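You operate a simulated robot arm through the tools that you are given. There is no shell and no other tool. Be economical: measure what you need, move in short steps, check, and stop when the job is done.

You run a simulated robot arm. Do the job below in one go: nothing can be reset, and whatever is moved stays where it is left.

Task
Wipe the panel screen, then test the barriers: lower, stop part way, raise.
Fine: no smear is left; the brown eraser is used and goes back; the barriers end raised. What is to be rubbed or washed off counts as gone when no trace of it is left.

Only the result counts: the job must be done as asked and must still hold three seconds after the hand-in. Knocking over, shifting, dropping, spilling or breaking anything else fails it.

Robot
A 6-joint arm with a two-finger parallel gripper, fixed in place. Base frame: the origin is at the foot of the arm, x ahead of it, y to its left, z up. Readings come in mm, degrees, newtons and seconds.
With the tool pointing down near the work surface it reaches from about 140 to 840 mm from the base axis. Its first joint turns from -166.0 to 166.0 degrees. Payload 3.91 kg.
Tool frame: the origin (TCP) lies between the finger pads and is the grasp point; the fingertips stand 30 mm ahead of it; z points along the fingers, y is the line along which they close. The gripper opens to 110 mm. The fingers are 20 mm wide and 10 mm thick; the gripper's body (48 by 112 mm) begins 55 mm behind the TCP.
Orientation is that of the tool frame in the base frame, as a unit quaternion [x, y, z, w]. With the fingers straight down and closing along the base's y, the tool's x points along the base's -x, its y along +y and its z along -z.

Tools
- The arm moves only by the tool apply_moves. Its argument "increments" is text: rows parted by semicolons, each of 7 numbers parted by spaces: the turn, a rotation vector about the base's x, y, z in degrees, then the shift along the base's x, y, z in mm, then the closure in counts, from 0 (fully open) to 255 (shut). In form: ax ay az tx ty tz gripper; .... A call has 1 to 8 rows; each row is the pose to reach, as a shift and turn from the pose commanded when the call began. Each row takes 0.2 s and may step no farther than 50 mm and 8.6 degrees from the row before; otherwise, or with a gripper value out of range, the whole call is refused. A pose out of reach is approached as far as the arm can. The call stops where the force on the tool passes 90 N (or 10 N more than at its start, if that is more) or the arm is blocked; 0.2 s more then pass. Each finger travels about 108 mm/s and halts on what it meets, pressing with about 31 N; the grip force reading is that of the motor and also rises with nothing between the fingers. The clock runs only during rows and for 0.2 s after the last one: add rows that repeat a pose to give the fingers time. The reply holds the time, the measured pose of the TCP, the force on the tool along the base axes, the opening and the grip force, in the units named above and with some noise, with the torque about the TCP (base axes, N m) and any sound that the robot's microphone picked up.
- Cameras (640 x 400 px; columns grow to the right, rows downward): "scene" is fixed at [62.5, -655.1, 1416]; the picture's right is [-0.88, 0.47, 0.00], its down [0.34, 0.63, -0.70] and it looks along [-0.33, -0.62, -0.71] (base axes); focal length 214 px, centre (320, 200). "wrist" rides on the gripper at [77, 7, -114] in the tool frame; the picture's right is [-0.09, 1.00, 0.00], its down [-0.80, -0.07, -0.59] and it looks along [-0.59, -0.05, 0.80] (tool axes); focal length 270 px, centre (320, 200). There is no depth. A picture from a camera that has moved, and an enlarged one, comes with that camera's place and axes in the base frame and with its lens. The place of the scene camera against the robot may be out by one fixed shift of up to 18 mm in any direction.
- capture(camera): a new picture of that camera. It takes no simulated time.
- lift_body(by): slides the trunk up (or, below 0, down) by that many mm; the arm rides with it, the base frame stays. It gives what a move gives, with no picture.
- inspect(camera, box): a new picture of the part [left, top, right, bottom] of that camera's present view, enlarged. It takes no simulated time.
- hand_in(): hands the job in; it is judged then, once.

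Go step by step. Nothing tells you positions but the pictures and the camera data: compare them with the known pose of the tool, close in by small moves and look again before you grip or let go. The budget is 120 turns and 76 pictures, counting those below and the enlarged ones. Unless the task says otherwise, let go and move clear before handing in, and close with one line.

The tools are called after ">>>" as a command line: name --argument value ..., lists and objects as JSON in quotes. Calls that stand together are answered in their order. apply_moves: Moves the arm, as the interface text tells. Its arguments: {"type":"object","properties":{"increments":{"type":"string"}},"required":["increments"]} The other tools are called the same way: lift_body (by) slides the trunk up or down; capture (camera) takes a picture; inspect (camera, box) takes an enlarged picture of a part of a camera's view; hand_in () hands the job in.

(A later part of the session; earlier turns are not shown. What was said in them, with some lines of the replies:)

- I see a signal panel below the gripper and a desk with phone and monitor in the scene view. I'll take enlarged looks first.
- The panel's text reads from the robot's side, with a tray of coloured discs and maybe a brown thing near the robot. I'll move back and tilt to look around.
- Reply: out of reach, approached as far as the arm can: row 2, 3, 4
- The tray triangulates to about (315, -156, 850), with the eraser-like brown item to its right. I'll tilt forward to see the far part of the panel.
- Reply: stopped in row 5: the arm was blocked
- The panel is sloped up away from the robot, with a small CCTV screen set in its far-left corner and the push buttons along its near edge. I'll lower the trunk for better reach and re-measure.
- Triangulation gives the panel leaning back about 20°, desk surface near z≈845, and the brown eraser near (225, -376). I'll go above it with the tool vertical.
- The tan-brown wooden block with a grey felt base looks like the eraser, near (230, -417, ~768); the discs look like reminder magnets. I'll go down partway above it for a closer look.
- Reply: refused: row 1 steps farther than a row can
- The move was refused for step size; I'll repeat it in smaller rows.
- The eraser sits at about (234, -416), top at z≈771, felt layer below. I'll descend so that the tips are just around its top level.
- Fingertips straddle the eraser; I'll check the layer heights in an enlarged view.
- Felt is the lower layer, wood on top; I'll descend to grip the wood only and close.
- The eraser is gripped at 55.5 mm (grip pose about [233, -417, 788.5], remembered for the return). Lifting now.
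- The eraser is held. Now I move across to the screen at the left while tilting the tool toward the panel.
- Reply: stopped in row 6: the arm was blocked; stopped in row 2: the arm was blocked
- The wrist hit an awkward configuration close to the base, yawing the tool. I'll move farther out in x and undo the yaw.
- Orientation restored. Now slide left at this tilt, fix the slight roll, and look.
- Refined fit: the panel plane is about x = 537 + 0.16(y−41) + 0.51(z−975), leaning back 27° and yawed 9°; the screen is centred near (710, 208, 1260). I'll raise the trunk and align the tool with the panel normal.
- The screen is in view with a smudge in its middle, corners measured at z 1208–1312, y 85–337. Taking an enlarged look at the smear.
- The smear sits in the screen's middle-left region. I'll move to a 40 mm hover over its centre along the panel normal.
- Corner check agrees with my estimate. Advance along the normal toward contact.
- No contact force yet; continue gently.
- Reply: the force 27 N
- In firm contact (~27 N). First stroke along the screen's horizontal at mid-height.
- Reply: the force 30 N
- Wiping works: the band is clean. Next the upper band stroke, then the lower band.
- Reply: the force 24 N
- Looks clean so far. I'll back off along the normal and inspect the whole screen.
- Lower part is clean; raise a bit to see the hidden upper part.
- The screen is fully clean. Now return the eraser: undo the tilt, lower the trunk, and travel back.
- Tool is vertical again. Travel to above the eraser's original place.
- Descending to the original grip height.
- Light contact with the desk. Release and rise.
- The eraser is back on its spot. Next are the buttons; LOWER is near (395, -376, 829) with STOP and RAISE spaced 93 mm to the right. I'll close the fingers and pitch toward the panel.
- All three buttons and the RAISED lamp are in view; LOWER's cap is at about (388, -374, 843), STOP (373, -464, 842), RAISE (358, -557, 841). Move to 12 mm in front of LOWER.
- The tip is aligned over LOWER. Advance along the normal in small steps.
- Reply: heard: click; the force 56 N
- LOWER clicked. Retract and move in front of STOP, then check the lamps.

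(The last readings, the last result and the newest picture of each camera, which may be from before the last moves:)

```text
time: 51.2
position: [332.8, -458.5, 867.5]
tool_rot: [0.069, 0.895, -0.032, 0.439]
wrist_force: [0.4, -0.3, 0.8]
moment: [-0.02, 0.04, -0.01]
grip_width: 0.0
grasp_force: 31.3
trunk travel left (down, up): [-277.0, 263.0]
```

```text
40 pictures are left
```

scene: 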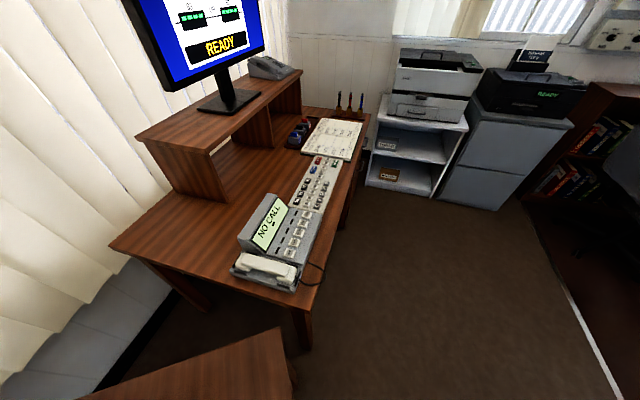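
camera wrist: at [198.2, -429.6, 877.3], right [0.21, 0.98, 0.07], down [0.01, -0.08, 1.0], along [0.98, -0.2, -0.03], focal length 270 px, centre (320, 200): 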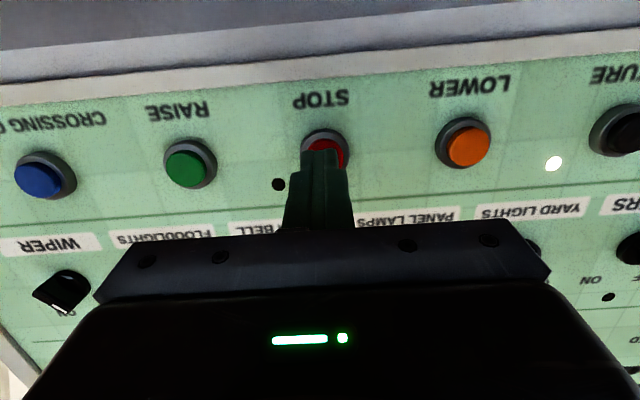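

I can't see the RAISED lamp from here; I'll briefly back off and yaw to see it.

>>> apply_moves --increments "0 0 8 -25 4 12 255; 0 0 14 -40 6 20 255"

>>> capture --camera "wrist"

```text
time: 51.8
position: [293.5, -451.2, 887.3]
tool_rot: [-0.04, 0.897, 0.021, 0.439]
wrist_force: [-0.3, -0.7, -0.6]
moment: [0.0, 0.02, -0.01]
grip_width: 0.0
grasp_force: 31.3
trunk travel left (down, up): [-277.0, 263.0]
```

```text
39 pictures are left
camera wrist: at [155.1, -457.2, 897.0], right [-0.04, 1.0, 0.07], down [0.03, -0.07, 1.0], along [1.0, 0.04, -0.03], focal length 270 px, centre (320, 200)
```

wrist: 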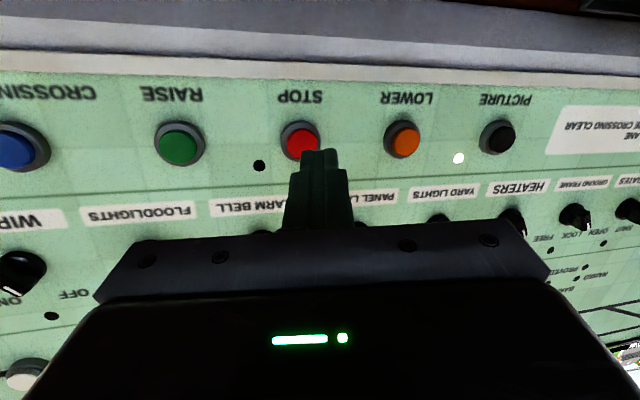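

>>> inspect --camera "wrist" --box '[540, 240, 640, 380]'

```text
2.86 times, centred on (590, 310) of wrist
camera zoom: at [155.1, -457.2, 897.0], right [-0.04, 1.0, 0.07], down [0.03, -0.07, 1.0], along [1.0, 0.04, -0.03], focal length 772 px, centre (-451, -114)
```

zoom: 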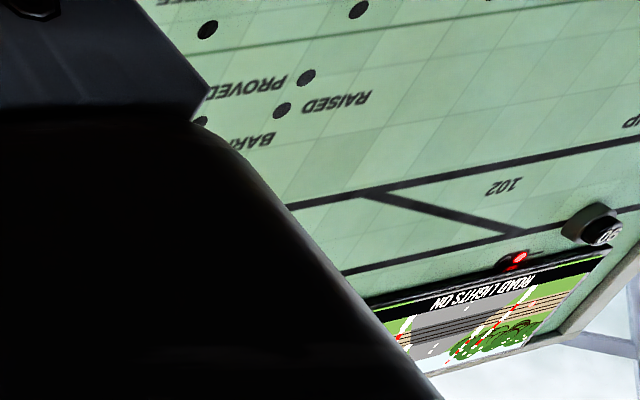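

The screen says "ROAD LIGHTS ON" and the RAISED lamp is out, so barriers are in the warning phase. Wait a little and look again.

>>> apply_moves --increments "0 0 0 0 0 0 255; 0 0 0 0 0 0 255; 0 0 0 0 0 0 255"

>>> inspect --camera "wrist" --box '[590, 310, 640, 380]'

```text
time: 52.6
position: [292.4, -451.6, 887.5]
tool_rot: [-0.04, 0.898, 0.021, 0.438]
wrist_force: [-0.5, -0.7, 0.0]
moment: [0.02, -0.02, 0.02]
grip_width: 0.0
grasp_force: 31.2
trunk travel left (down, up): [-277.0, 263.0]
```

```text
5.71 times, centred on (615, 345) of wrist
camera zoom: at [155.3, -457.1, 897.0], right [-0.04, 1.0, 0.07], down [0.03, -0.07, 1.0], along [1.0, 0.04, -0.03], focal length 1544 px, centre (-1366, -629)
```

zoom: 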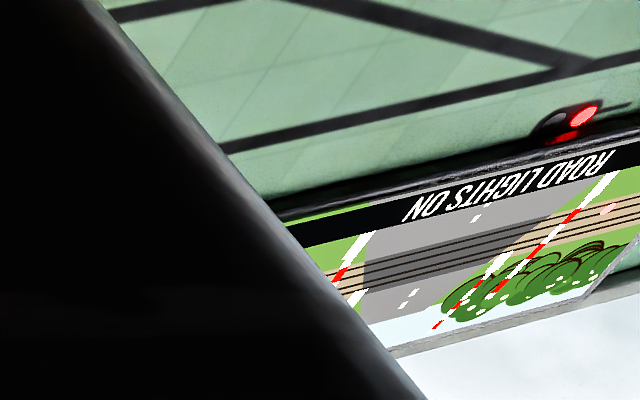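

Still in the warning stage; wait more.

>>> apply_moves --increments "0 0 0 0 0 0 255; 0 0 0 0 0 0 255; 0 0 0 0 0 0 255; 0 0 0 0 0 0 255"

>>> inspect --camera "wrist" --box '[590, 310, 640, 380]'

```text
time: 53.6
position: [293.6, -452.4, 886.2]
tool_rot: [-0.04, 0.897, 0.021, 0.439]
wrist_force: [-0.2, 0.6, -0.7]
moment: [0.02, 0.01, 0.02]
grip_width: 0.0
grasp_force: 31.1
trunk travel left (down, up): [-277.0, 263.0]
```

```text
5.71 times, centred on (615, 345) of wrist
camera zoom: at [155.4, -457.1, 897.0], right [-0.04, 1.0, 0.07], down [0.03, -0.07, 1.0], along [1.0, 0.04, -0.03], focal length 1544 px, centre (-1366, -629)
```

zoom: 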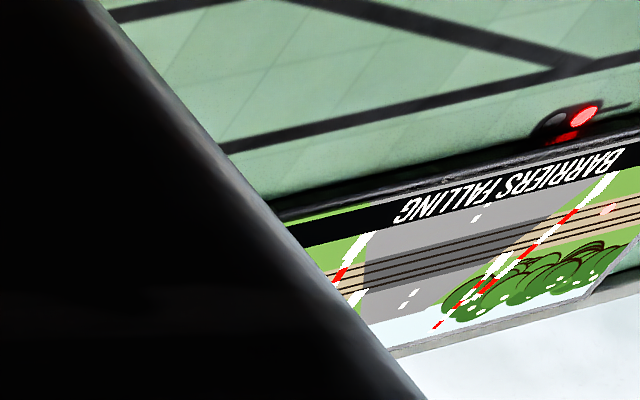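

"BARRIERS FALLING" has begun. Return to STOP and press it in one go.

>>> apply_moves --increments "0 0 -7 20 -3 -10 255; 0 0 -14 40 -6 -20 255; 0 0 -14 40 -6 -20 255; 0 0 -14 47.9 -7.3 -24 255; 0 0 -14 53 -8.1 -26.6 255; 0 0 -14 56.5 -8.7 -28.4 255"

>>> capture --camera "wrist"

```text
time: 55.0
position: [343.4, -460.8, 861.9]
tool_rot: [0.071, 0.895, -0.034, 0.439]
wrist_force: [-50.1, 11.4, 23.3]
moment: [0.7, -0.25, -0.33]
grip_width: 0.1
grasp_force: 31.2
trunk travel left (down, up): [-277.0, 263.0]
heard: click
```

```text
35 pictures are left
camera wrist: at [208.5, -430.5, 871.7], right [0.21, 0.98, 0.07], down [0.01, -0.07, 1.0], along [0.98, -0.21, -0.02], focal length 270 px, centre (320, 200)
```

wrist: 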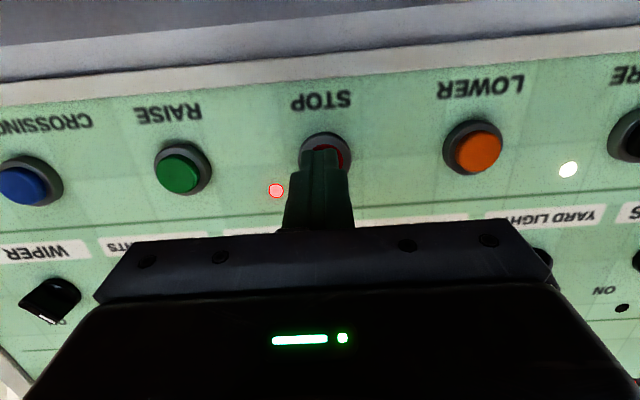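

STOP clicked and its lamp is lit. Back off and check the screen to confirm the barriers are stopped part way.

>>> apply_moves --increments "0 0 0 -18 3 10 255; 0 0 7 -36 6 19 255; 0 0 14 -56 8 28 255; 0 0 14 -56 8 28 255"

>>> inspect --camera "wrist" --box '[540, 240, 640, 380]'

>>> inspect --camera "wrist" --box '[590, 310, 640, 380]'

```text
time: 56.0
position: [293.5, -453.4, 887.8]
tool_rot: [-0.041, 0.897, 0.021, 0.439]
wrist_force: [0.7, 0.2, 0.3]
moment: [0.0, 0.0, -0.02]
grip_width: 0.0
grasp_force: 31.5
trunk travel left (down, up): [-277.0, 263.0]
```

```text
2.86 times, centred on (590, 310) of wrist
camera zoom: at [156.3, -457.7, 896.5], right [-0.04, 1.0, 0.07], down [0.03, -0.07, 1.0], along [1.0, 0.04, -0.03], focal length 772 px, centre (-451, -114)
```

zoom: 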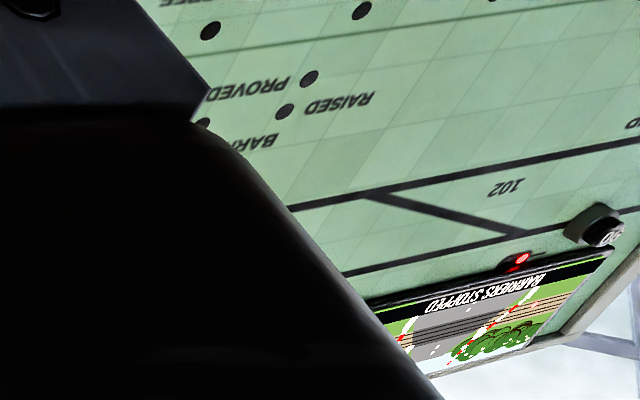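

```text
5.71 times, centred on (615, 345) of wrist
camera zoom: at [156.3, -457.7, 896.5], right [-0.04, 1.0, 0.07], down [0.03, -0.07, 1.0], along [1.0, 0.04, -0.03], focal length 1544 px, centre (-1366, -629)
```

zoom: 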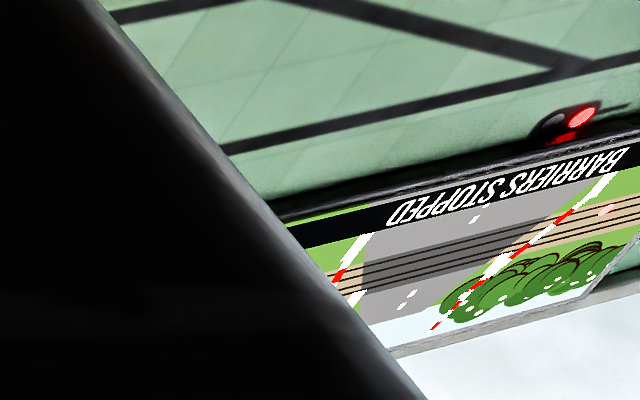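

"BARRIERS STOPPED" is shown, but the poles look barely lowered; I'll get a better look at the screen before raising.

>>> apply_moves --increments "0 0 4 0 30 35 255; 0 0 8 0 65 70 255; 0 0 8 0 100 105 255; 0 0 8 0 135 140 255; 0 0 8 10 170 175 255; 0 0 8 20 205 210 255; 0 0 8 20 205 210 255"

>>> capture --camera "wrist"

```text
refused: row 5 steps farther than a row can; nothing moved
```

```text
32 pictures are left
camera wrist: at [156.3, -457.7, 896.5], right [-0.04, 1.0, 0.07], down [0.03, -0.07, 1.0], along [1.0, 0.04, -0.03], focal length 270 px, centre (320, 200)
```

wrist: 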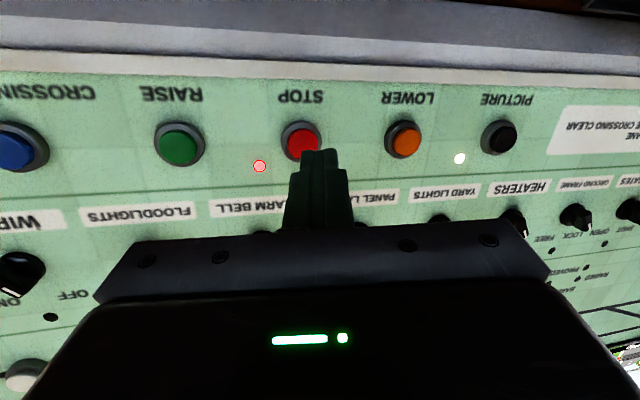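

>>> apply_moves --increments "0 0 4 0 30 33 255; 0 0 8 0 62 66 255; 0 0 8 5 95 100 255; 0 0 8 10 128 133 255; 0 0 8 15 160 166 255; 0 0 8 20 192 200 255; 0 0 8 20 192 200 255"

>>> capture --camera "wrist"

```text
time: 57.6
position: [314.9, -260.1, 1086.9]
tool_rot: [-0.103, 0.893, 0.052, 0.436]
wrist_force: [0.4, 0.6, 0.2]
moment: [-0.03, -0.01, 0.0]
grip_width: 0.0
grasp_force: 30.8
trunk travel left (down, up): [-277.0, 263.0]
```

```text
31 pictures are left
camera wrist: at [178.9, -283.8, 1096.9], right [-0.17, 0.98, 0.07], down [0.04, -0.07, 1.0], along [0.98, 0.18, -0.03], focal length 270 px, centre (320, 200)
```

wrist: 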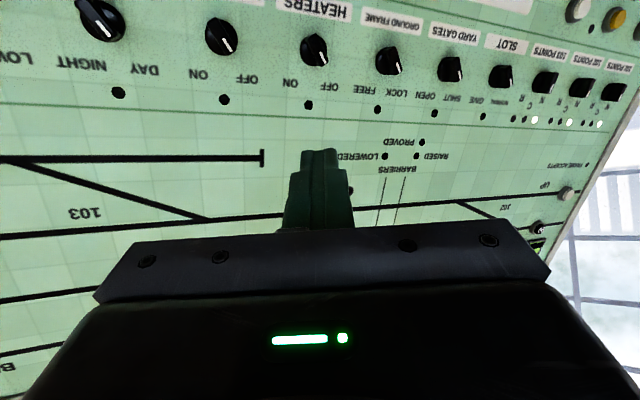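

The screen is behind the gripper now; raise the trunk for a clear view.

>>> lift_body --by 230

>>> inspect --camera "wrist" --box '[400, 60, 640, 280]'

```text
time: 60.0
position: [314.2, -259.5, 1315.6]
tool_rot: [-0.103, 0.893, 0.051, 0.436]
wrist_force: [-0.1, 0.1, 0.2]
moment: [0.03, -0.02, 0.02]
grip_width: 0.1
grasp_force: 30.8
trunk travel left (down, up): [-507.0, 33.0]
```

```text
1.82 times, centred on (520, 170) of wrist
camera zoom: at [178.9, -284.4, 1326.5], right [-0.17, 0.98, 0.07], down [0.04, -0.07, 1.0], along [0.98, 0.18, -0.03], focal length 491 px, centre (-44, 254)
```

zoom: 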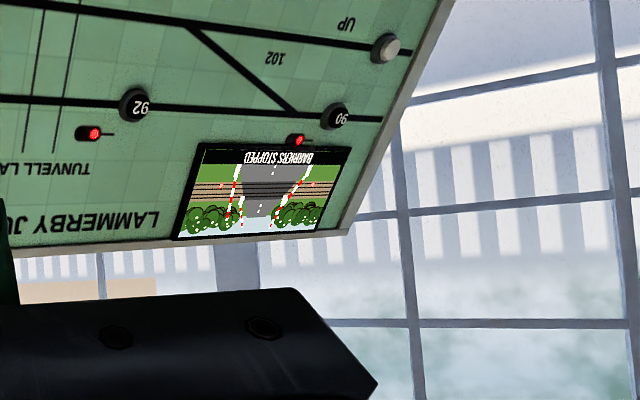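

>>> inspect --camera "wrist" --box '[490, 130, 602, 200]'

```text
5.71 times, centred on (546, 165) of wrist
camera zoom: at [178.9, -284.4, 1326.5], right [-0.17, 0.98, 0.07], down [0.04, -0.07, 1.0], along [0.98, 0.18, -0.03], focal length 1544 px, centre (-971, 400)
```

zoom: 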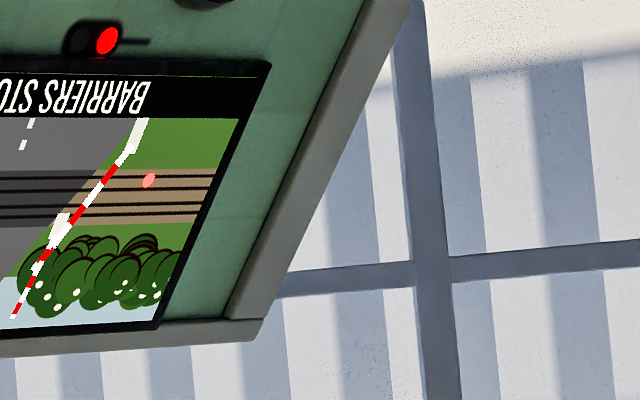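

>>> inspect --camera "wrist" --box '[436, 130, 540, 195]'

```text
6.15 times, centred on (488, 162) of wrist
camera zoom: at [178.9, -284.4, 1326.5], right [-0.17, 0.98, 0.07], down [0.04, -0.07, 1.0], along [0.98, 0.18, -0.03], focal length 1663 px, centre (-714, 431)
```

zoom: 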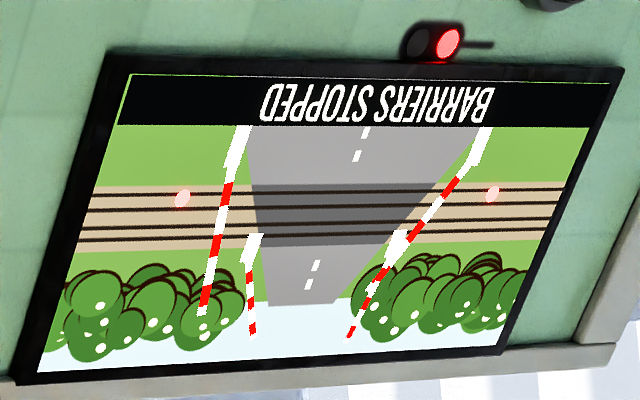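

The entrance barriers have only come down about 15–20°, and the exit ones hardly at all. For a solid "part way" test I'll press LOWER again, let them come farther down, and STOP. First return to the LOWER button.

>>> lift_body --by -230

>>> apply_moves --increments "0 0 -5 -1 -20 -38 255; 0 0 -10 -2 -42 -76 255; 0 0 -15 -3 -64 -114 255; 0 0 -20 -4 -86 -152 255; 0 0 -22 -5 -104 -182 255; 0 0 -22 -5 -104 -182 255"

>>> capture --camera "wrist"

```text
time: 62.4
position: [314.0, -260.2, 1086.5]
tool_rot: [-0.103, 0.893, 0.052, 0.436]
wrist_force: [-0.9, -0.7, -1.0]
moment: [0.01, -0.02, 0.0]
grip_width: 0.0
grasp_force: 31.0
trunk travel left (down, up): [-277.0, 263.0]
```

```text
time: 63.8
position: [309.8, -363.2, 904.7]
tool_rot: [0.07, 0.895, -0.033, 0.439]
wrist_force: [0.6, -0.1, -0.1]
moment: [0.01, -0.02, 0.02]
grip_width: 0.0
grasp_force: 30.9
trunk travel left (down, up): [-277.0, 263.0]
```

```text
27 pictures are left
camera wrist: at [174.9, -335.3, 914.5], right [0.21, 0.98, 0.07], down [0.01, -0.08, 1.0], along [0.98, -0.21, -0.03], focal length 270 px, centre (320, 200)
```

wrist: 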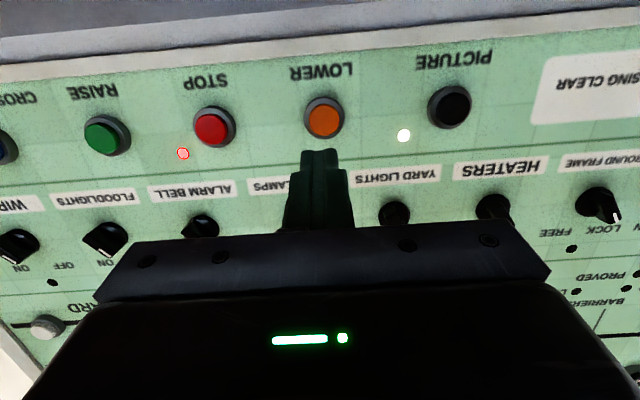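

Approach and press LOWER again.

>>> apply_moves --increments "0 0 0 20 -2 -19 255; 0 0 0 39.4 -4.4 -37.2 255; 0 0 0 39.4 -4.4 -37.2 255; 0 0 0 47.3 -5.7 -41.2 255; 0 0 0 52 -6.5 -43.6 255; 0 0 0 55.3 -7 -45.3 255"

>>> apply_moves --increments "0 0 5 -20 0 10 255; 0 0 10 -45 -42 19 255; 0 0 14 -71.6 -82.3 28 255"

>>> inspect --camera "wrist" --box '[590, 310, 640, 380]'

```text
time: 65.2
position: [358.8, -370.9, 861.9]
tool_rot: [0.07, 0.894, -0.034, 0.44]
wrist_force: [-47.7, 10.3, 24.5]
moment: [0.49, -0.33, -0.35]
grip_width: 0.0
grasp_force: 31.4
trunk travel left (down, up): [-277.0, 263.0]
heard: click
```

```text
time: 66.0
position: [292.8, -453.8, 887.7]
tool_rot: [-0.041, 0.897, 0.022, 0.439]
wrist_force: [0.7, 0.7, 0.1]
moment: [0.0, 0.05, -0.02]
grip_width: 0.0
grasp_force: 31.7
trunk travel left (down, up): [-277.0, 263.0]
```

```text
5.71 times, centred on (615, 345) of wrist
camera zoom: at [155.4, -458.9, 897.0], right [-0.04, 1.0, 0.07], down [0.03, -0.07, 1.0], along [1.0, 0.04, -0.03], focal length 1544 px, centre (-1366, -629)
```

zoom: 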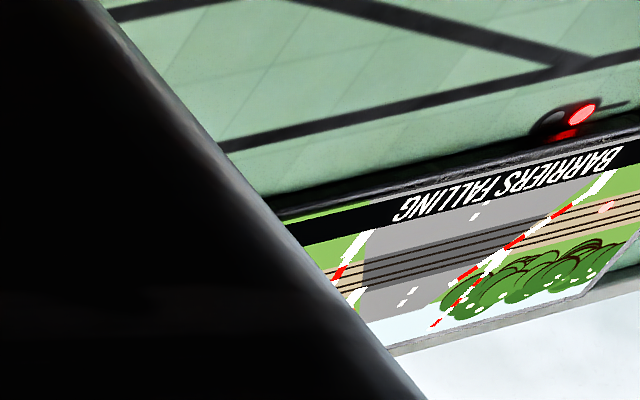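

Barriers are falling again at once. Wait briefly and then press STOP in one call.

>>> apply_moves --increments "0 0 0 0 0 0 255; 0 0 0 0 0 0 255; 0 0 -7 20 -3 -10 255; 0 0 -14 40 -6 -20 255; 0 0 -14 40 -6 -20 255; 0 0 -14 47.9 -7.3 -24 255; 0 0 -14 53 -8.1 -26.6 255; 0 0 -14 56.5 -8.7 -28.4 255"

>>> apply_moves --increments "0 0 0 -18 3 10 255; 0 0 7 -36 6 19 255; 0 0 14 -56 8 28 255; 0 0 14 -56 8 28 255"

>>> inspect --camera "wrist" --box '[590, 310, 640, 380]'

>>> capture --camera "wrist"

```text
time: 67.8
position: [342.3, -462.1, 862.2]
tool_rot: [0.071, 0.895, -0.035, 0.439]
wrist_force: [-55.0, 12.4, 19.4]
moment: [0.68, -0.17, -0.31]
grip_width: 0.1
grasp_force: 31.0
trunk travel left (down, up): [-277.0, 263.0]
heard: click
```

```text
time: 68.8
position: [294.0, -454.0, 887.0]
tool_rot: [-0.041, 0.897, 0.022, 0.439]
wrist_force: [0.3, -0.7, -0.1]
moment: [-0.02, 0.02, 0.03]
grip_width: 0.2
grasp_force: 31.0
trunk travel left (down, up): [-277.0, 263.0]
```

```text
5.71 times, centred on (615, 345) of wrist
camera zoom: at [156.3, -459.9, 896.7], right [-0.04, 1.0, 0.07], down [0.03, -0.07, 1.0], along [1.0, 0.04, -0.03], focal length 1544 px, centre (-1366, -629)
```

zoom: 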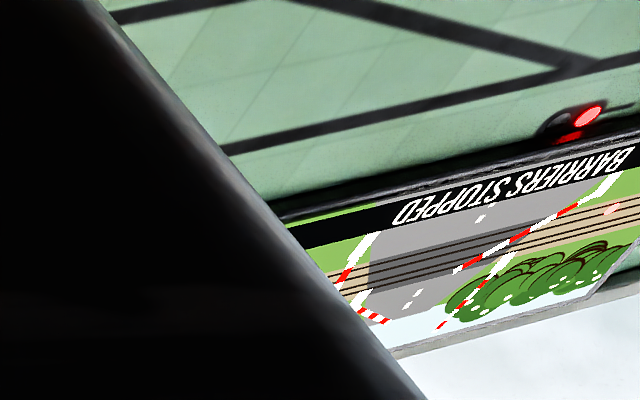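

```text
24 pictures are left
camera wrist: at [156.3, -459.9, 896.7], right [-0.04, 1.0, 0.07], down [0.03, -0.07, 1.0], along [1.0, 0.04, -0.03], focal length 270 px, centre (320, 200)
```

wrist: 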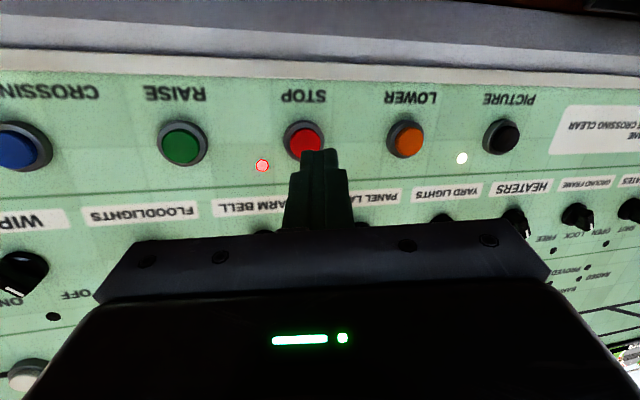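

Barriers are now clearly stopped part way. Move in front of RAISE.

>>> apply_moves --increments "0 0 -7 5 -45 -5 255; 0 0 -14 12 -85 -12 255; 0 0 -14 24 -97.4 -20.8 255; 0 0 -14 24 -97.4 -20.8 255"

>>> capture --camera "wrist"

```text
time: 69.8
position: [317.5, -552.1, 867.6]
tool_rot: [0.071, 0.895, -0.033, 0.439]
wrist_force: [0.3, 0.6, -0.9]
moment: [-0.02, 0.02, 0.02]
grip_width: 0.0
grasp_force: 30.8
trunk travel left (down, up): [-277.0, 263.0]
```

```text
23 pictures are left
camera wrist: at [183.6, -524.3, 876.1], right [0.21, 0.98, 0.07], down [0.01, -0.08, 1.0], along [0.98, -0.21, -0.03], focal length 270 px, centre (320, 200)
```

wrist: 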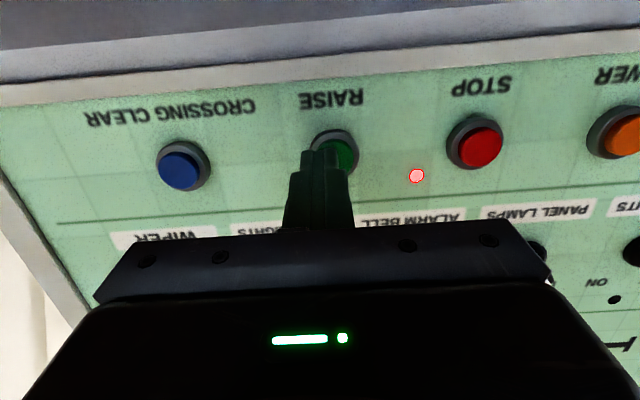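

RAISE sits about 8 mm to the left of the tip; correct and press.

>>> apply_moves --increments "0 0 0 1.2 7.5 0 255; 0 0 0 1.2 7.5 0 255; 0 0 0 10 6.1 -4.5 255; 0 0 0 15 5.3 -7 255; 0 0 0 18.8 4.7 -9 255"

>>> apply_moves --increments "0 0 0 -18 3 10 255; 0 0 7 -40 40 25 255; 0 0 14 -45 70 40 255; 0 0 14 -45 95 40 255; 0 0 14 -45 95 40 255"

>>> capture --camera "wrist"

```text
time: 71.0
position: [327.9, -546.5, 862.0]
tool_rot: [0.07, 0.895, -0.035, 0.44]
wrist_force: [-61.2, 21.6, 24.1]
moment: [0.78, -0.2, -0.08]
grip_width: 0.0
grasp_force: 31.1
trunk travel left (down, up): [-277.0, 263.0]
heard: click
```

```text
time: 72.2
position: [291.9, -451.8, 895.9]
tool_rot: [-0.04, 0.898, 0.021, 0.438]
wrist_force: [0.4, 0.5, 0.6]
moment: [-0.01, -0.02, -0.02]
grip_width: 0.2
grasp_force: 30.9
trunk travel left (down, up): [-277.0, 263.0]
```

```text
22 pictures are left
camera wrist: at [154.3, -456.1, 906.6], right [-0.04, 1.0, 0.07], down [0.03, -0.07, 1.0], along [1.0, 0.04, -0.03], focal length 270 px, centre (320, 200)
```

wrist: 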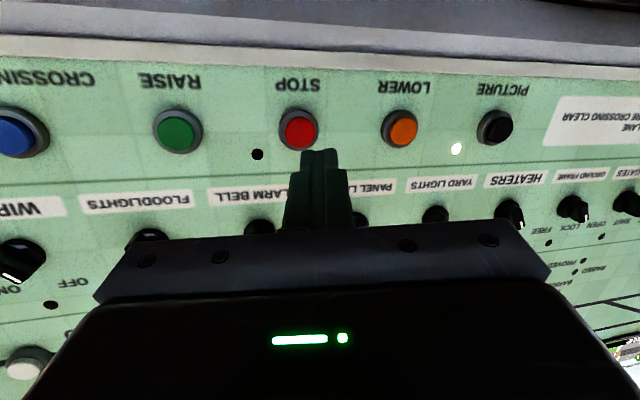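

RAISE clicked and the stop lamp went out. Move up and left to view the screen and the eraser while the barriers rise.

>>> apply_moves --increments "0 0 4 0 30 33 255; 0 0 8 0 62 66 255; 0 0 8 5 95 100 255; 0 0 8 10 128 133 255; 0 0 8 15 160 166 255; 0 0 8 20 192 200 255; 0 0 8 20 192 200 255"

>>> lift_body --by 230

>>> inspect --camera "wrist" --box '[436, 130, 540, 195]'

```text
time: 73.8
position: [310.5, -259.5, 1098.2]
tool_rot: [-0.102, 0.893, 0.052, 0.436]
wrist_force: [-0.1, 0.7, 0.0]
moment: [-0.02, -0.02, -0.01]
grip_width: 0.0
grasp_force: 30.9
trunk travel left (down, up): [-277.0, 263.0]
```

```text
time: 76.2
position: [311.8, -259.9, 1327.2]
tool_rot: [-0.102, 0.893, 0.051, 0.436]
wrist_force: [-0.2, 0.5, 0.2]
moment: [-0.01, 0.02, -0.03]
grip_width: 0.0
grasp_force: 30.9
trunk travel left (down, up): [-507.0, 33.0]
```

```text
6.15 times, centred on (488, 162) of wrist
camera zoom: at [175.5, -283.7, 1336.5], right [-0.17, 0.98, 0.07], down [0.04, -0.07, 1.0], along [0.98, 0.18, -0.03], focal length 1663 px, centre (-714, 431)
```

zoom: 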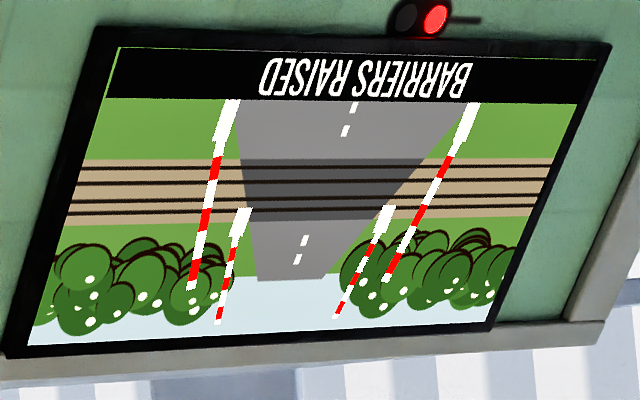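

The screen is clean and reads "BARRIERS RAISED", the eraser is back on its spot and the gripper is clear. Handing in.

>>> hand_in

```text
The job is handed in.
```

I wiped the panel screen until no smear was visible and put the brown eraser back on its spot. I tested the barriers (lower, stop part way, raise), and the screen now reads "BARRIERS RAISED". The first stop came very early in the fall, so I lowered and stopped them a second time, clearly part way, before raising. The job is handed in.
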